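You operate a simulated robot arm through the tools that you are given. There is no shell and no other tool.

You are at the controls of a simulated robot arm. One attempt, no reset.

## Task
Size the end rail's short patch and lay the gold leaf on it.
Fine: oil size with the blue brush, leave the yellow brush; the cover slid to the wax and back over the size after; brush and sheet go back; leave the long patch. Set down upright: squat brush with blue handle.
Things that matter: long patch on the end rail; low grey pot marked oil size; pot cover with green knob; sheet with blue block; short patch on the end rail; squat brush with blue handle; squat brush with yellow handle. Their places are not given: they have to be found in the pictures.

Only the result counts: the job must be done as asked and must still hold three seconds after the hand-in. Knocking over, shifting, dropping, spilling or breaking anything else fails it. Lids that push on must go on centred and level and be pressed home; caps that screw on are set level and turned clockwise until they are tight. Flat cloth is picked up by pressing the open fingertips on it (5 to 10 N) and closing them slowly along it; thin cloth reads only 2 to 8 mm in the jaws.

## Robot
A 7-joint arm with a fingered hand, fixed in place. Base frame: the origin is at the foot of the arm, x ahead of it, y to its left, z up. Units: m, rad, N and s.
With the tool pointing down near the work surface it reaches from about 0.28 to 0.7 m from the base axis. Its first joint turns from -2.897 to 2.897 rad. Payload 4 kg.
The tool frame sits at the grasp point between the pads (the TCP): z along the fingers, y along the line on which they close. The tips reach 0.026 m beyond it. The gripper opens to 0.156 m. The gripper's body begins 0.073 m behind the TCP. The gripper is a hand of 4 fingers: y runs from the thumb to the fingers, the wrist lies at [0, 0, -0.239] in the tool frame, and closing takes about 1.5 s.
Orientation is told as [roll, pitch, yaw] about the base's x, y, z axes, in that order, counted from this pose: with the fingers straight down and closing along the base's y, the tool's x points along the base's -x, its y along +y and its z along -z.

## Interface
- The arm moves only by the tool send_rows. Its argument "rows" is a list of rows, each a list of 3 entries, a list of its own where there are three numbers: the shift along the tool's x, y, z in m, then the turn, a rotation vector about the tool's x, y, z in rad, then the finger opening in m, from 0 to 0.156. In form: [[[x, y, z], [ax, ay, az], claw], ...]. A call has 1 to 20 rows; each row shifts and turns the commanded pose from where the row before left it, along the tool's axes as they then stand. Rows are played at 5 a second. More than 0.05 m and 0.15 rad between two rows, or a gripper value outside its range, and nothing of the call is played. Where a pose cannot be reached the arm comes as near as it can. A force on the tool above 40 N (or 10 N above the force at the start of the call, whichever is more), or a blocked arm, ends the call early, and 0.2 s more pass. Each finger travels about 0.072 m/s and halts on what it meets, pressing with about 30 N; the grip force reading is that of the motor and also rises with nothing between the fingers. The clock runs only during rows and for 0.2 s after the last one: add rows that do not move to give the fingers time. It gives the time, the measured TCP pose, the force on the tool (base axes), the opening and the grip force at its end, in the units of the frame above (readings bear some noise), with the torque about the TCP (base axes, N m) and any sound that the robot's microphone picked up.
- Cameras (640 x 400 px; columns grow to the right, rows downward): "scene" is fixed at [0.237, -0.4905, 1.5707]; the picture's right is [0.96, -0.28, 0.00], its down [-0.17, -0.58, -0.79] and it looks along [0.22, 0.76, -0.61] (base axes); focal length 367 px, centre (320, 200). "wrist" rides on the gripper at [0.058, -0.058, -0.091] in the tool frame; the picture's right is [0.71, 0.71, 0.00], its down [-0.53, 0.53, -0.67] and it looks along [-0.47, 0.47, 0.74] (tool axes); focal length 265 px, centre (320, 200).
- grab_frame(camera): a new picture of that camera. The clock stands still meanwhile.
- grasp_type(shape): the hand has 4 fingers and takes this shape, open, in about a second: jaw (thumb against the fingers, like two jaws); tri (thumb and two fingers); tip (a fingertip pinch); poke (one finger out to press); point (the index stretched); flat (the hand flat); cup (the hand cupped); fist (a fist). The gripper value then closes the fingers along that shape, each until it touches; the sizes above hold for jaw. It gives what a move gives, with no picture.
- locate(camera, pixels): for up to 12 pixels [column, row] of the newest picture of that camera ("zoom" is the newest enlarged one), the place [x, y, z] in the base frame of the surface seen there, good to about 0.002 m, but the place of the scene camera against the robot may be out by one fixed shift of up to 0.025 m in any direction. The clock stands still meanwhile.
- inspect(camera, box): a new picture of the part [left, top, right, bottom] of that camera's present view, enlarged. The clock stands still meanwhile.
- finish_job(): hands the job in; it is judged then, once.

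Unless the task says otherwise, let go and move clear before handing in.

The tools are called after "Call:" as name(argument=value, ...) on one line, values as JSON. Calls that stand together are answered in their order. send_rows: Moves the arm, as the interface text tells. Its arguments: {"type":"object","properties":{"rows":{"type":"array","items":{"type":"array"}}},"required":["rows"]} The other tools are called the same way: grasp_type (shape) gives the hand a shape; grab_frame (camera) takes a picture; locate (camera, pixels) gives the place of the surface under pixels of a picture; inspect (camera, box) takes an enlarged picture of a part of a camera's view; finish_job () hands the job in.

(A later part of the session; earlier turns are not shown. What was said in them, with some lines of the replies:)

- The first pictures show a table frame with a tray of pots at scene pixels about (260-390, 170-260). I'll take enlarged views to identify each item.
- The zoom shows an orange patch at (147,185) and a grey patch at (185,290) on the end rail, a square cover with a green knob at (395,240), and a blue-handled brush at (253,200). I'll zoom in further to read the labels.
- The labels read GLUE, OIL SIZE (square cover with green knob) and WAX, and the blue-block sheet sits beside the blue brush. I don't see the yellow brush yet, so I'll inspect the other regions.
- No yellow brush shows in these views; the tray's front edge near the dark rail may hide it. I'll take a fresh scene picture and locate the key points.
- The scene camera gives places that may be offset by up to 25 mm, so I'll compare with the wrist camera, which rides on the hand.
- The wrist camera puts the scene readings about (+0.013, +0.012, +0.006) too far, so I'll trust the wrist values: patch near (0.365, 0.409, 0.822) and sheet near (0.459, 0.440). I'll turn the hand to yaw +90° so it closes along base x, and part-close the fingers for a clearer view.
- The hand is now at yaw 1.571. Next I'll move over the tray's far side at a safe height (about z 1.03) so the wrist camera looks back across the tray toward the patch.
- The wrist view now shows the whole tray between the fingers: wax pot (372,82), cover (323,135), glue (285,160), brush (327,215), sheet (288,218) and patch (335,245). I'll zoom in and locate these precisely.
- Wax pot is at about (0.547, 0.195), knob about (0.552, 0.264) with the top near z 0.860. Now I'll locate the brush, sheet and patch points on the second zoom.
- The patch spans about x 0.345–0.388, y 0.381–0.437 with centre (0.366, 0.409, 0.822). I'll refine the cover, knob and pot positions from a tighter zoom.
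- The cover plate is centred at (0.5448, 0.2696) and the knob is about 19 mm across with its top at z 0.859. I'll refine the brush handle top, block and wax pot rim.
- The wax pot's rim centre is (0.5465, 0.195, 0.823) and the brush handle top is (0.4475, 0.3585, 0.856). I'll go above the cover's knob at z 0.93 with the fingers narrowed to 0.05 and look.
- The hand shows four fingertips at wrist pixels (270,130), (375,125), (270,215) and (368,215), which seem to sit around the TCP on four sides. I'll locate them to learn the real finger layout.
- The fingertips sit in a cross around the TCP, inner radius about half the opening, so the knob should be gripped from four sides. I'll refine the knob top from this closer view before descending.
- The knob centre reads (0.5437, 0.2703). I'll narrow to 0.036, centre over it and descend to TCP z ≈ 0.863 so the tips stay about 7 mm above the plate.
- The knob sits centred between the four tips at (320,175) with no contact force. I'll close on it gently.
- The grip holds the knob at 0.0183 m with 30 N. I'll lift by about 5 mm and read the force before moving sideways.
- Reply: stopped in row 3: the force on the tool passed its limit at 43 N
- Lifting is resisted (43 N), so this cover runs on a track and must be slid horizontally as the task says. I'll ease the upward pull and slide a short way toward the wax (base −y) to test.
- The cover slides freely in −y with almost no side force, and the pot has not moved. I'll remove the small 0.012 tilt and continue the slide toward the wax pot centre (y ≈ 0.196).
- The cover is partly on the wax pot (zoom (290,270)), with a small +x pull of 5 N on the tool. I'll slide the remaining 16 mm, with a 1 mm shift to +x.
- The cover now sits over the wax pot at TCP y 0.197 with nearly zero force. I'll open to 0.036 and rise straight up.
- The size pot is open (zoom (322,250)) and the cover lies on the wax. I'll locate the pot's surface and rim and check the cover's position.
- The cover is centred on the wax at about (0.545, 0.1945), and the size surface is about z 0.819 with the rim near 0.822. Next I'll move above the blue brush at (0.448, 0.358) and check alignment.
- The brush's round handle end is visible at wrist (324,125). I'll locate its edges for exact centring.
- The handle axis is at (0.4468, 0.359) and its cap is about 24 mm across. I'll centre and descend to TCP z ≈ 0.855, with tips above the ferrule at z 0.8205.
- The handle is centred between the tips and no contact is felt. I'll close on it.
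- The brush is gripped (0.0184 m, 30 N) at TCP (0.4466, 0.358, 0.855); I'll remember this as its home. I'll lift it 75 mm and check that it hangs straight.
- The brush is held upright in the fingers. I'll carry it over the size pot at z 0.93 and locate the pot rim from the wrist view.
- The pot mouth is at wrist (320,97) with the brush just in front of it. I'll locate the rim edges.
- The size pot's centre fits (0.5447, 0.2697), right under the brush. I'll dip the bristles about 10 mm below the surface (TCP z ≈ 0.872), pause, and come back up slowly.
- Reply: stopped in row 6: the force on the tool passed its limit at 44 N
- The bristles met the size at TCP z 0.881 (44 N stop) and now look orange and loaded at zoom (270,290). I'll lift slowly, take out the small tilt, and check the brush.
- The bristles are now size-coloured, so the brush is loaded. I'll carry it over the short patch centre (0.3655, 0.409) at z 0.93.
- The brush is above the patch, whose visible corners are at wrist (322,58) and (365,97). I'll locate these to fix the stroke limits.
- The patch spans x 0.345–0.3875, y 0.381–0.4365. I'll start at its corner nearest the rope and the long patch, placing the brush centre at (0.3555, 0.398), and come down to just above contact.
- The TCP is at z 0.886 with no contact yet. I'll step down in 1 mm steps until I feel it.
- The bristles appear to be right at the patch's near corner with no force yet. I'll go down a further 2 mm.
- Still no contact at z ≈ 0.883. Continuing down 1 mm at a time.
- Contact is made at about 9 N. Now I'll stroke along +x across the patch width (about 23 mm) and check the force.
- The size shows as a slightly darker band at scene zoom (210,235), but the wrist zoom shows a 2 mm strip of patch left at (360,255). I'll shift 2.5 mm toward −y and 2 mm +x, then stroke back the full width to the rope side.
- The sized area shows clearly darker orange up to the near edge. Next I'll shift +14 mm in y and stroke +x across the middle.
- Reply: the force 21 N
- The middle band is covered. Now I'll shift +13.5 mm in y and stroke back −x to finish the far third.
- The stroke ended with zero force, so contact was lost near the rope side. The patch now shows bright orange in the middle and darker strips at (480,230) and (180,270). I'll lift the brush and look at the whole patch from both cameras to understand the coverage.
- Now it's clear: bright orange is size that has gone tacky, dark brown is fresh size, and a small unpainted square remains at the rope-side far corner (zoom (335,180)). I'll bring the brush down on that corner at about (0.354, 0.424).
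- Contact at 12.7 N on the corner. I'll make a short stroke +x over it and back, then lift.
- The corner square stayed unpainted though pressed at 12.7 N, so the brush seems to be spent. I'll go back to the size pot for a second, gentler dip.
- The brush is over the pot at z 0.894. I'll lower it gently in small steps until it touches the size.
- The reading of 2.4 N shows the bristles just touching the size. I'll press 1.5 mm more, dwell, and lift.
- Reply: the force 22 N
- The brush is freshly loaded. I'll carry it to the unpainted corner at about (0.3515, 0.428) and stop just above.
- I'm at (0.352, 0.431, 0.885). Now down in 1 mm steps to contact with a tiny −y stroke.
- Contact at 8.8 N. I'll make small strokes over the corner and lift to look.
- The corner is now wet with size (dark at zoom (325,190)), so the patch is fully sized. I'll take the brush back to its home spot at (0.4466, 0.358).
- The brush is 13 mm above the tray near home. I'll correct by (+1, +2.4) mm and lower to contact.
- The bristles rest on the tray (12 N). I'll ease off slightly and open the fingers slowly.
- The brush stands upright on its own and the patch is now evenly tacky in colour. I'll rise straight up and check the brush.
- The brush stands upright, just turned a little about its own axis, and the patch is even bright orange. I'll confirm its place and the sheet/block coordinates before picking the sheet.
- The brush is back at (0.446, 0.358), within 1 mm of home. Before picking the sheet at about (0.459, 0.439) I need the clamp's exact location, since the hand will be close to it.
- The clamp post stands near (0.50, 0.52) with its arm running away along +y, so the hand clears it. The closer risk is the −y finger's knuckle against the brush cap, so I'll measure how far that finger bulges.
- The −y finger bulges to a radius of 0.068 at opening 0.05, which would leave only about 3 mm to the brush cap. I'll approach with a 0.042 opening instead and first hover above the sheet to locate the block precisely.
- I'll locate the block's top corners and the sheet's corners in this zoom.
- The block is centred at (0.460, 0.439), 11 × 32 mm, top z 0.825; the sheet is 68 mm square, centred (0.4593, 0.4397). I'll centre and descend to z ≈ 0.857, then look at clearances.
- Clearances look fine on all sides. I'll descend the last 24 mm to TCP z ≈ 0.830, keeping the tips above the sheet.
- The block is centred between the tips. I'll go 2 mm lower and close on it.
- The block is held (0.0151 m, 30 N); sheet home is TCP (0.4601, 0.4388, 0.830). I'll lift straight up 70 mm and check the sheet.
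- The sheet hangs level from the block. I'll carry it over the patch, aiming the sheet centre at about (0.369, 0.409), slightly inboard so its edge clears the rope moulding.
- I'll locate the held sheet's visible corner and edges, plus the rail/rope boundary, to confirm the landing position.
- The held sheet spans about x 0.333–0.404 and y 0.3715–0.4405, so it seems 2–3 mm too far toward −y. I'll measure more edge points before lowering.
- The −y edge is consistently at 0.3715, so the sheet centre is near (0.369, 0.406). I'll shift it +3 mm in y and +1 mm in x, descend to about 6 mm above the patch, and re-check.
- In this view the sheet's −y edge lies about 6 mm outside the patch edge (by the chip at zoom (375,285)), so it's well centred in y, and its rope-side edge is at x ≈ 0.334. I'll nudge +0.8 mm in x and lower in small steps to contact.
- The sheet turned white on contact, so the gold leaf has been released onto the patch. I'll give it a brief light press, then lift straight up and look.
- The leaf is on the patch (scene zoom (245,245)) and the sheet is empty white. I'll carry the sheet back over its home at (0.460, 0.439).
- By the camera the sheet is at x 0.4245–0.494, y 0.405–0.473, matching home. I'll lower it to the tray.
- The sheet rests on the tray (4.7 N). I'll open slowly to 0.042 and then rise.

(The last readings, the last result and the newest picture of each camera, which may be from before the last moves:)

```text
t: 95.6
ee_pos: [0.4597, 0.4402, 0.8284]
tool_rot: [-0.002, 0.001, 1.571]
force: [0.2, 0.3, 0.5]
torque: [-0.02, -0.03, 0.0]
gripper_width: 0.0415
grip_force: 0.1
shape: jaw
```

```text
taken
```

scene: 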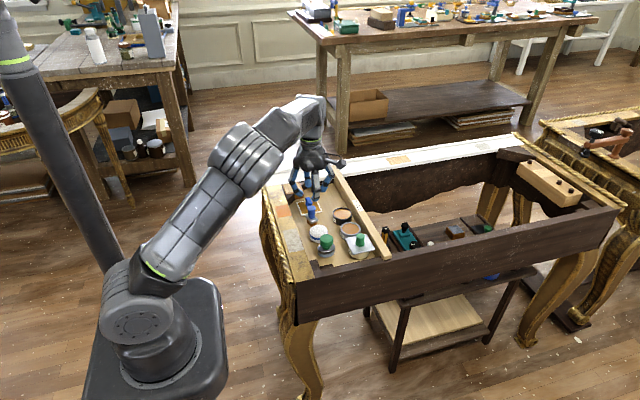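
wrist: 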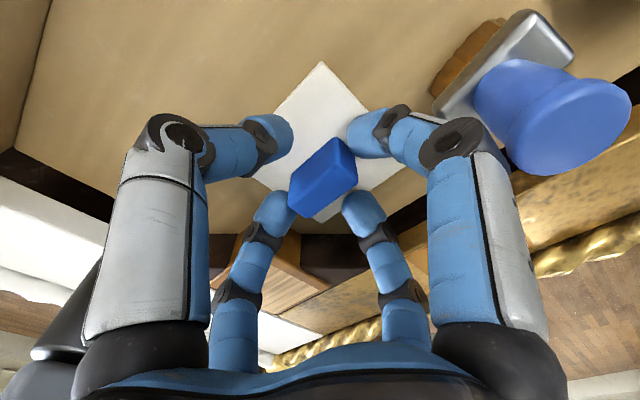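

The fingers are clear of the block and the sheet lies flat. I'll rise straight up about 110 mm.

Call:
send_rows(rows=[[[0, 0, -0.01], [0, 0, 0], 0.042], [[0, 0, -0.02], [0, 0, 0], 0.042], [[0, 0, -0.03], [0, 0, 0], 0.042], [[0, 0, -0.03], [0, 0, 0], 0.042], [[0, 0, -0.02], [0, 0, 0], 0.042], [[0, 0, 0], [0, 0, 0], 0.042]])

Call:
grab_frame(camera="wrist")

Call:
locate(camera="wrist", pixels=[[320, 23], [265, 91], [321, 139], [376, 90], [321, 100]])

Call:
inspect(camera="scene", box=[260, 170, 340, 230])

```text
t: 97.0
ee_pos: [0.4597, 0.439, 0.94]
tool_rot: [-0.002, 0.0, 1.57]
force: [-0.2, -0.8, 0.0]
torque: [-0.01, 0.01, -0.01]
gripper_width: 0.0414
grip_force: 0.0
shape: jaw
```

```text
taken
```

wrist: 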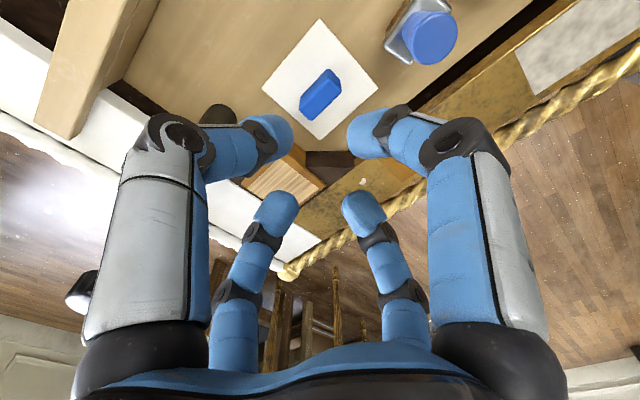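

```text
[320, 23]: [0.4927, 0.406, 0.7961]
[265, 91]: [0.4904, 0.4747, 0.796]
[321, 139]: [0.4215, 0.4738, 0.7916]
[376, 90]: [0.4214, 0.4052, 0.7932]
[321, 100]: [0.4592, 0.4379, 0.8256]
```

```text
6.67 times, centred on (300, 200) of scene
```

zoom: 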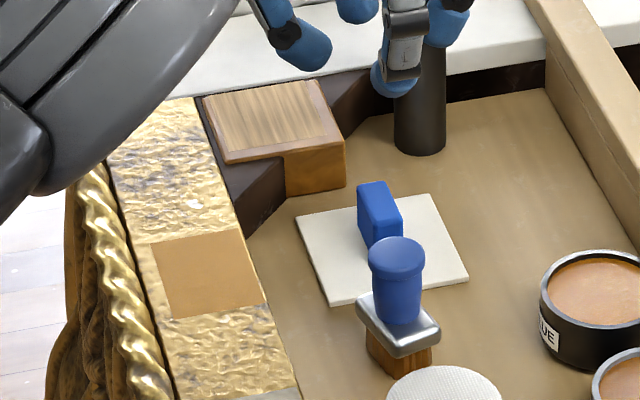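

The sheet is back at home with the block at (0.459, 0.438), and the patch shows a leaf covering at scene zoom (205,275). Now I'll go back over the cover's knob on the wax pot.

Call:
send_rows(rows=[[[0.0406, -0.0141, 0], [0, 0, 0], 0.036], [[0.0406, -0.0141, 0], [0, 0, 0], 0.036], [[0.0406, -0.0141, 0], [0, 0, 0], 0.036], [[0.0406, -0.0141, 0], [0, 0, 0], 0.036], [[0.0406, -0.0141, 0], [0, 0, 0], 0.036], [[0.0405, -0.0143, 0.005], [0, 0, 0], 0.036], [[0, 0, 0], [0, 0, 0], 0.036], [[0, 0, 0], [0, 0, 0], 0.036]])

Call:
grab_frame(camera="wrist")

Call:
inspect(camera="wrist", box=[230, 20, 410, 150])

Call:
inspect(camera="scene", box=[260, 170, 340, 230])

```text
t: 98.8
ee_pos: [0.5468, 0.1957, 0.9352]
tool_rot: [-0.002, 0.001, 1.571]
force: [0.7, -0.2, -0.2]
torque: [-0.01, 0.0, 0.02]
gripper_width: 0.0364
grip_force: 0.0
shape: jaw
```

```text
taken
```

wrist: 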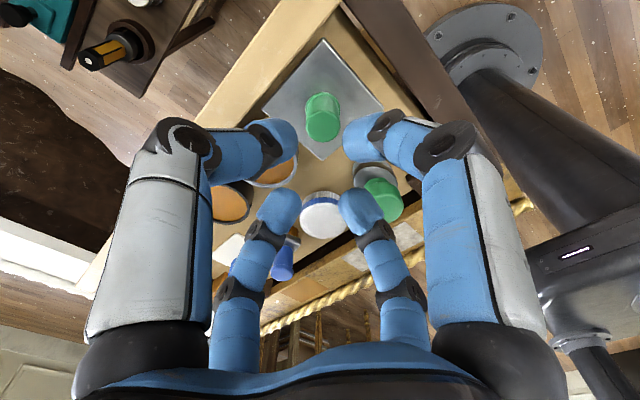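

```text
3.08 times, centred on (320, 85) of wrist
```

zoom: 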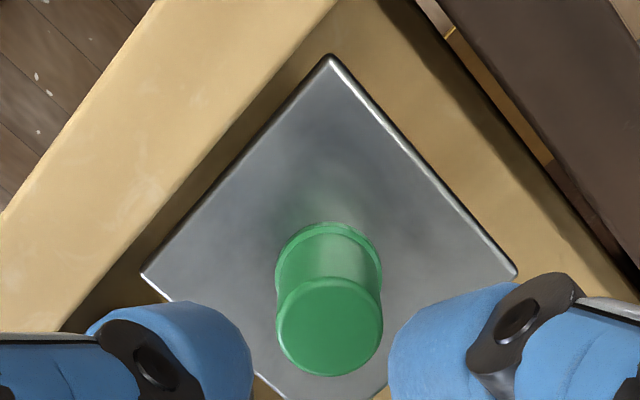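

```text
6.67 times, centred on (300, 200) of scene
```

zoom: 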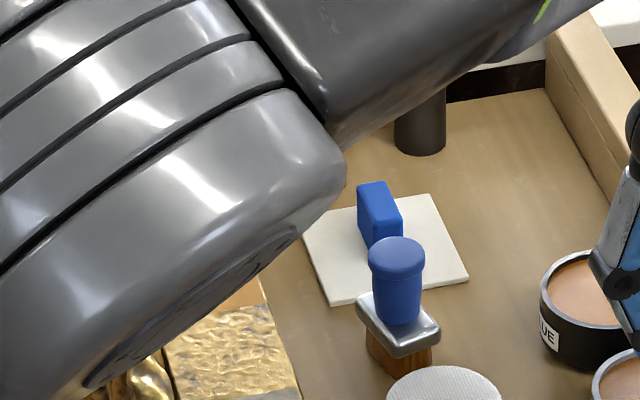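

I'll locate the knob top precisely from the wrist picture.

Call:
locate(camera="wrist", pixels=[[323, 126], [307, 126], [339, 126], [323, 112], [323, 140], [323, 40], [264, 110], [382, 109]])

```text
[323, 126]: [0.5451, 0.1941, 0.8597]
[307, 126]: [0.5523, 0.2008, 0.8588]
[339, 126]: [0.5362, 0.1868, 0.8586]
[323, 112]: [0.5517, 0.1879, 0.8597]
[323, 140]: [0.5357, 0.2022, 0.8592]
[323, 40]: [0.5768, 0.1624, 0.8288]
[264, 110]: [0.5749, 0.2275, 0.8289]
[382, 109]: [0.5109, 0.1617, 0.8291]
```

The knob centre is (0.544, 0.194). I'll centre and descend to TCP z ≈ 0.861.

Call:
send_rows(rows=[[[0.0012, 0.0023, 0.015], [0, 0, 0], 0.036], [[0, 0, 0.015], [0, 0, 0], 0.036], [[0, 0, 0.015], [0, 0, 0], 0.036], [[0, 0, 0.015], [0, 0, 0], 0.036], [[0, 0, 0.009], [0, 0, 0], 0.036], [[0, 0, 0.005], [0, 0, 0], 0.036], [[0, 0, 0], [0, 0, 0], 0.036], [[0, 0, 0], [0, 0, 0], 0.036]])

Call:
grab_frame(camera="wrist")

```text
t: 100.6
ee_pos: [0.5422, 0.194, 0.8593]
tool_rot: [0.001, -0.001, 1.571]
force: [-0.3, 0.3, 0.4]
torque: [-0.01, 0.01, -0.01]
gripper_width: 0.0363
grip_force: 0.0
shape: jaw
```

```text
taken
```

wrist: 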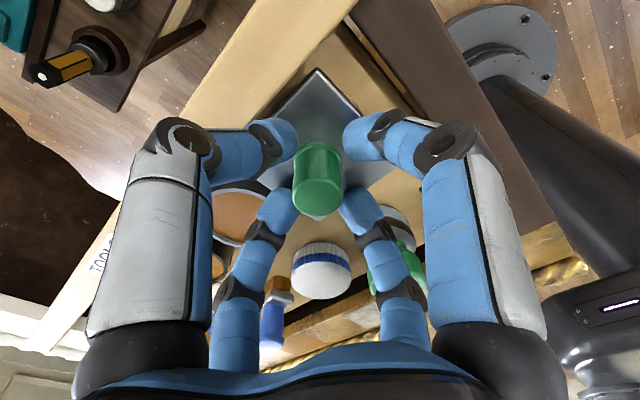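

The knob is centred between the tips. I'll close on it.

Call:
send_rows(rows=[[[0, -0.001, 0], [0, 0, 0], 0.03], [[0, 0, 0], [0, 0, 0], 0.025], [[0, 0, 0], [0, 0, 0], 0.02], [[0, 0, 0], [0, 0, 0], 0.015], [[0, 0, 0], [0, 0, 0], 0.01], [[0, 0, 0], [0, 0, 0], 0.01], [[0, 0, 0], [0, 0, 0], 0.01], [[0, 0, 0], [0, 0, 0], 0.01]])

```text
t: 102.4
ee_pos: [0.5431, 0.1948, 0.859]
tool_rot: [0.0, 0.001, 1.571]
force: [0.1, 0.3, -9.0]
torque: [0.01, -0.08, -0.01]
gripper_width: 0.0186
grip_force: 29.5
shape: jaw
```

The knob is gripped at 0.0186 m. I'll slide the cover back along +y toward the size pot in small steps.

Call:
send_rows(rows=[[[0, 0, 0.0007], [0, 0, 0], 0.01], [[-0.003, 0, 0], [0, 0, 0], 0.01], [[-0.005, 0, 0], [0, 0, 0], 0.01], [[-0.006, 0, 0], [0, 0, 0], 0.01], [[-0.006, 0, 0], [0, 0, 0], 0.01], [[-0.006, 0, 0], [0, 0, 0], 0.01], [[-0.006, 0, 0], [0, 0, 0], 0.01], [[-0.006, 0, 0], [0, 0, 0], 0.01], [[0, 0, 0], [0, 0, 0], 0.01]])

Call:
inspect(camera="scene", box=[310, 180, 410, 270])

```text
t: 104.4
ee_pos: [0.543, 0.2331, 0.8593]
tool_rot: [-0.004, 0.0, 1.572]
force: [1.9, -1.1, 4.4]
torque: [0.02, -0.07, -0.03]
gripper_width: 0.0185
grip_force: 29.8
shape: jaw
```

```text
4.44 times, centred on (360, 225) of scene
```

zoom: 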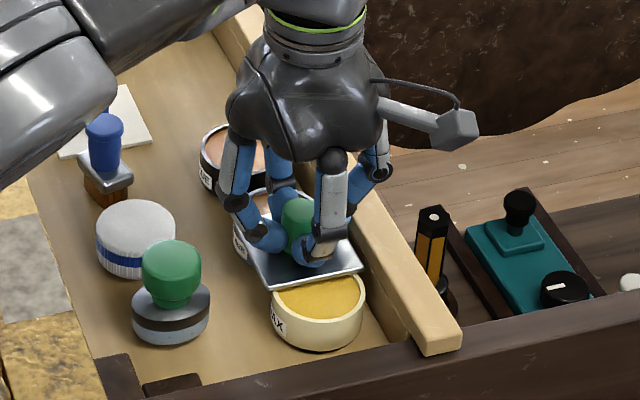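

The cover is halfway, forces small, pots in place. I'll continue the remaining ~37 mm.

Call:
send_rows(rows=[[[-0.005, 0, -0.0004], [0, 0, 0], 0.01], [[-0.006, 0, 0], [0, 0, 0], 0.01], [[-0.006, 0, 0], [0, 0, 0], 0.01], [[-0.006, 0, 0], [0, 0, 0], 0.01], [[-0.005, 0, 0], [0, 0, 0], 0.01], [[-0.004, 0, 0], [0, 0, 0], 0.01], [[-0.003, 0, 0], [0, 0, 0], 0.01], [[-0.002, 0, 0], [0, 0, 0], 0.01], [[0, 0, 0], [0, 0, 0], 0.01], [[0, 0, 0], [0, 0, 0], 0.01]])

Call:
inspect(camera="scene", box=[310, 180, 410, 270])

Call:
grab_frame(camera="wrist")

```text
t: 106.6
ee_pos: [0.5423, 0.2697, 0.8601]
tool_rot: [-0.001, -0.001, 1.57]
force: [5.3, 0.4, -4.1]
torque: [0.04, -0.12, -0.06]
gripper_width: 0.0184
grip_force: 30.2
shape: jaw
```

```text
4.44 times, centred on (360, 225) of scene
```

zoom: 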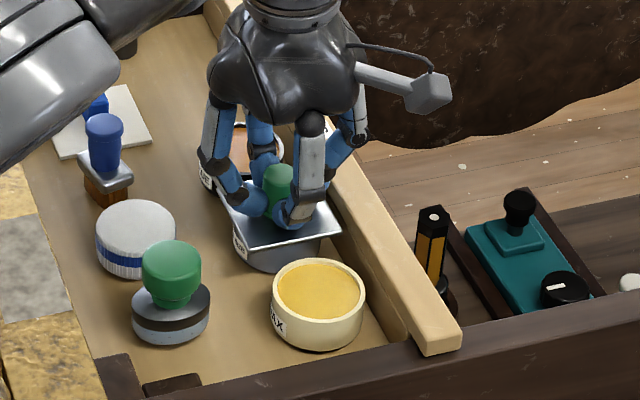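

```text
taken
```

wrist: 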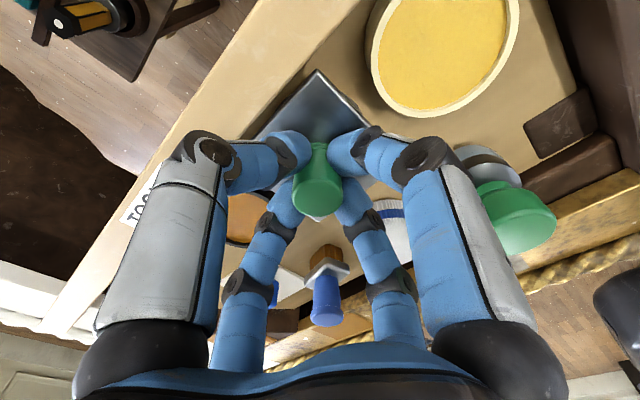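

The cover is over the size pot, within about 1 mm. I'll nudge +0.8 mm in y, relieve the small x force, and then release and rise.

Call:
send_rows(rows=[[[-0.0008, -0.0008, 0.0003], [0, 0, 0], 0.01], [[0, 0, 0], [0, 0, 0], 0.01], [[0, 0, 0], [0, 0, 0], 0.01]])

Call:
send_rows(rows=[[[0, 0, 0], [0, 0, 0], 0.02], [[0, 0, 0], [0, 0, 0], 0.025], [[0, 0, 0], [0, 0, 0], 0.03], [[0, 0, 0], [0, 0, 0], 0.036], [[0, 0, 0], [0, 0, 0], 0.036], [[0, 0, -0.01], [0, 0, 0], 0.036], [[0, 0, -0.02], [0, 0, 0], 0.036], [[0, 0, -0.03], [0, 0, 0], 0.036], [[0, 0, -0.03], [0, 0, 0], 0.036], [[0, 0, 0], [0, 0, 0], 0.036]])

Call:
grab_frame(camera="wrist")

Call:
inspect(camera="scene", box=[310, 180, 410, 270])

```text
t: 107.4
ee_pos: [0.5428, 0.2707, 0.8601]
tool_rot: [-0.002, -0.001, 1.571]
force: [-3.5, 1.0, 0.5]
torque: [0.0, 0.05, -0.03]
gripper_width: 0.0185
grip_force: 29.7
shape: jaw
```

```text
t: 109.6
ee_pos: [0.5429, 0.2706, 0.9535]
tool_rot: [-0.001, 0.001, 1.571]
force: [-0.5, -0.3, 0.2]
torque: [-0.01, 0.02, -0.01]
gripper_width: 0.0359
grip_force: 0.1
shape: jaw
```

```text
taken
```

wrist: 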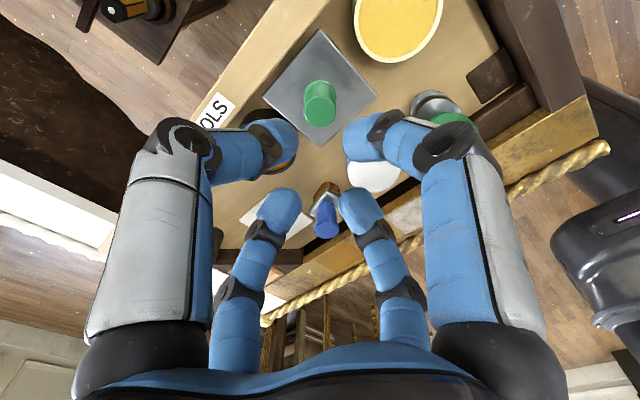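

```text
4.44 times, centred on (360, 225) of scene
```

zoom: 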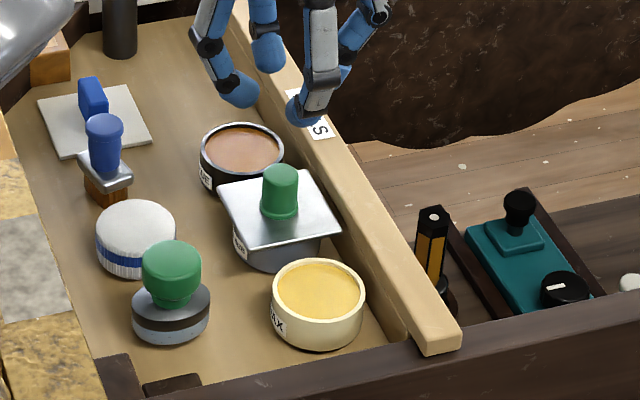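

The cover is back on the size pot and the wax pot is open again. I'll verify the cover position, then move the hand away for a full check of the patch, brush and sheet.

Call:
locate(camera="wrist", pixels=[[320, 103], [307, 103], [334, 103], [320, 32], [265, 97], [318, 145], [375, 97], [326, 218], [328, 234]])

Call:
send_rows(rows=[[[0.02, -0.02, -0.02], [0, 0, 0], 0.06], [[0.02, -0.02, -0.03], [0, 0, 0], 0.08], [[0.01, -0.015, -0.03], [0, 0, 0], 0.1], [[0, 0, 0], [0, 0, 0], 0.1], [[0, 0, 0], [0, 0, 0], 0.1]])

Call:
grab_frame(camera="wrist")

Call:
inspect(camera="wrist", box=[240, 160, 400, 290])

Call:
inspect(camera="scene", box=[260, 165, 400, 265])

```text
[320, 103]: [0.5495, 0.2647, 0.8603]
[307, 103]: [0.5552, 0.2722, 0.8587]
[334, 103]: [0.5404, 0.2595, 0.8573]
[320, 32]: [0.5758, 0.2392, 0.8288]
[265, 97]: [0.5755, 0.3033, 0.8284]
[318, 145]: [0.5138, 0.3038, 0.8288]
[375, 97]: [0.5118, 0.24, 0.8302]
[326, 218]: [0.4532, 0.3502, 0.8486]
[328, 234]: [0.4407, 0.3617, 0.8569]
```

```text
t: 110.8
ee_pos: [0.5964, 0.2226, 1.0318]
tool_rot: [0.0, 0.002, 1.572]
force: [0.7, 0.3, -0.6]
torque: [0.0, -0.02, 0.0]
gripper_width: 0.0994
grip_force: 0.0
shape: jaw
```

```text
taken
```

wrist: 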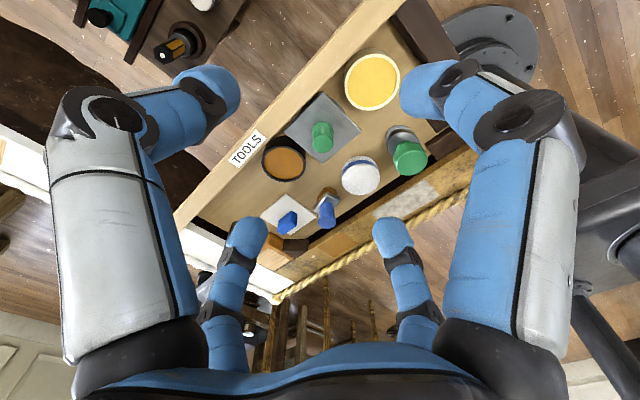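

```text
3.08 times, centred on (320, 225) of wrist
```

zoom: 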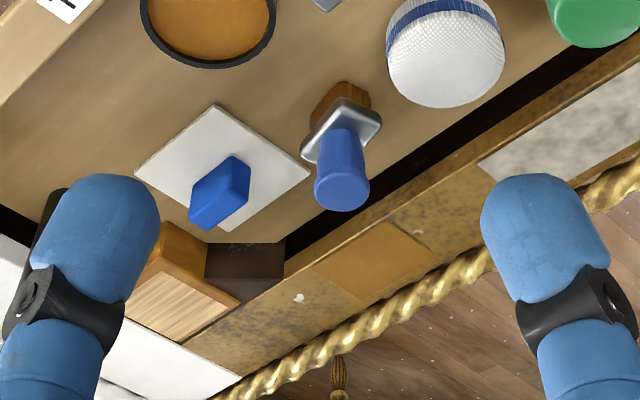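

```text
4.00 times, centred on (330, 215) of scene
```

zoom: 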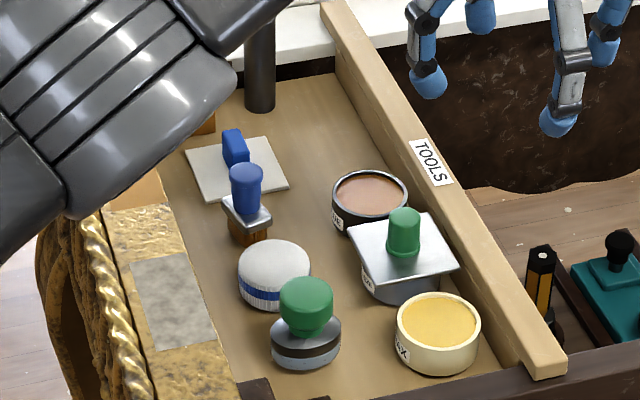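

The cover's corners average (0.544, 0.2715), centred on the size pot within 2 mm. I'll take a closer look at the laid leaf on the patch.

Call:
inspect(camera="wrist", box=[310, 215, 370, 265])

Call:
inspect(camera="wrist", box=[255, 180, 355, 240])

```text
8.00 times, centred on (340, 240) of wrist
```

zoom: 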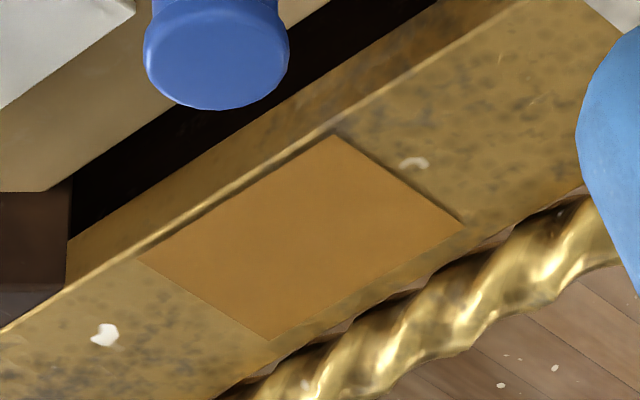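

```text
6.40 times, centred on (305, 210) of wrist
```

zoom: 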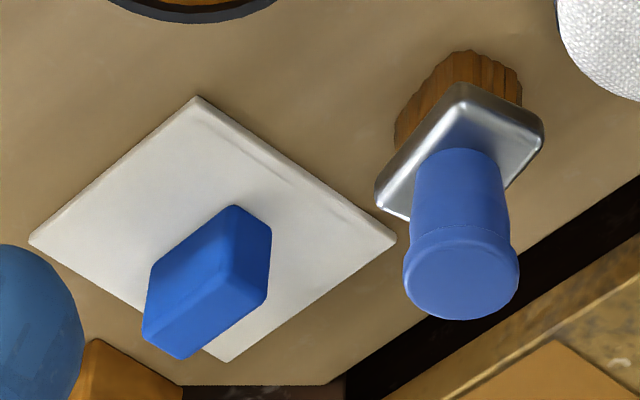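

The patch is evenly covered in leaf, the sheet is flat and empty, and the brush stands upright. I'll do one last precise check of the cover's centring.

Call:
inspect(camera="wrist", box=[280, 85, 380, 175])

Call:
locate(camera="zoom", pixels=[[293, 276], [293, 48], [127, 219], [290, 353], [458, 215]])

```text
4.44 times, centred on (330, 130) of wrist
```

zoom: 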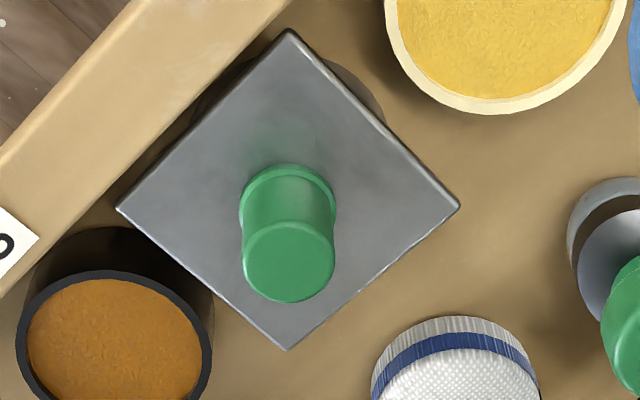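

```text
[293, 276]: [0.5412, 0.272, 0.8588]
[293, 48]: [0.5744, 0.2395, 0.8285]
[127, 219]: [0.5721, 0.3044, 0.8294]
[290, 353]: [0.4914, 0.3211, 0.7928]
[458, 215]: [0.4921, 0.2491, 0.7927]
```

Compared with the first picture from this same pose, the cover's corners sit within a pixel or two of their original place relative to the pots. It is centred, everything is released and the hand is clear, so I'm handing the job in.

Call:
finish_job()

```text
The job is handed in.
```

The short patch on the end rail is fully sized and covered with the gold leaf, and the job is handed in. I don't have the judge's verdict.

- **Sizing:** the blue brush was dipped twice, because the first load ran out before one corner was covered. The whole patch had turned to the tacky colour before the leaf went on.
- **Leaf:** the sheet came up white and empty, and the patch shows an even gold covering.
- **Put back:** the blue brush is upright within about 1 mm of its start, turned slightly about its own axis. The sheet lies flat where it was.
- **Cover:** it would not lift, so I slid it to the wax and back. It is centred on the oil size pot as before, and the wax pot is open again.
- **Left alone:** the long patch was not touched. I never found the yellow brush in any picture, so I could not check it directly.

Nothing was knocked over, and the other pots looked unmoved. Two stops came at 43–44 N: one when I first tried to lift the cover, and one at the first dip. Neither showed any damage.
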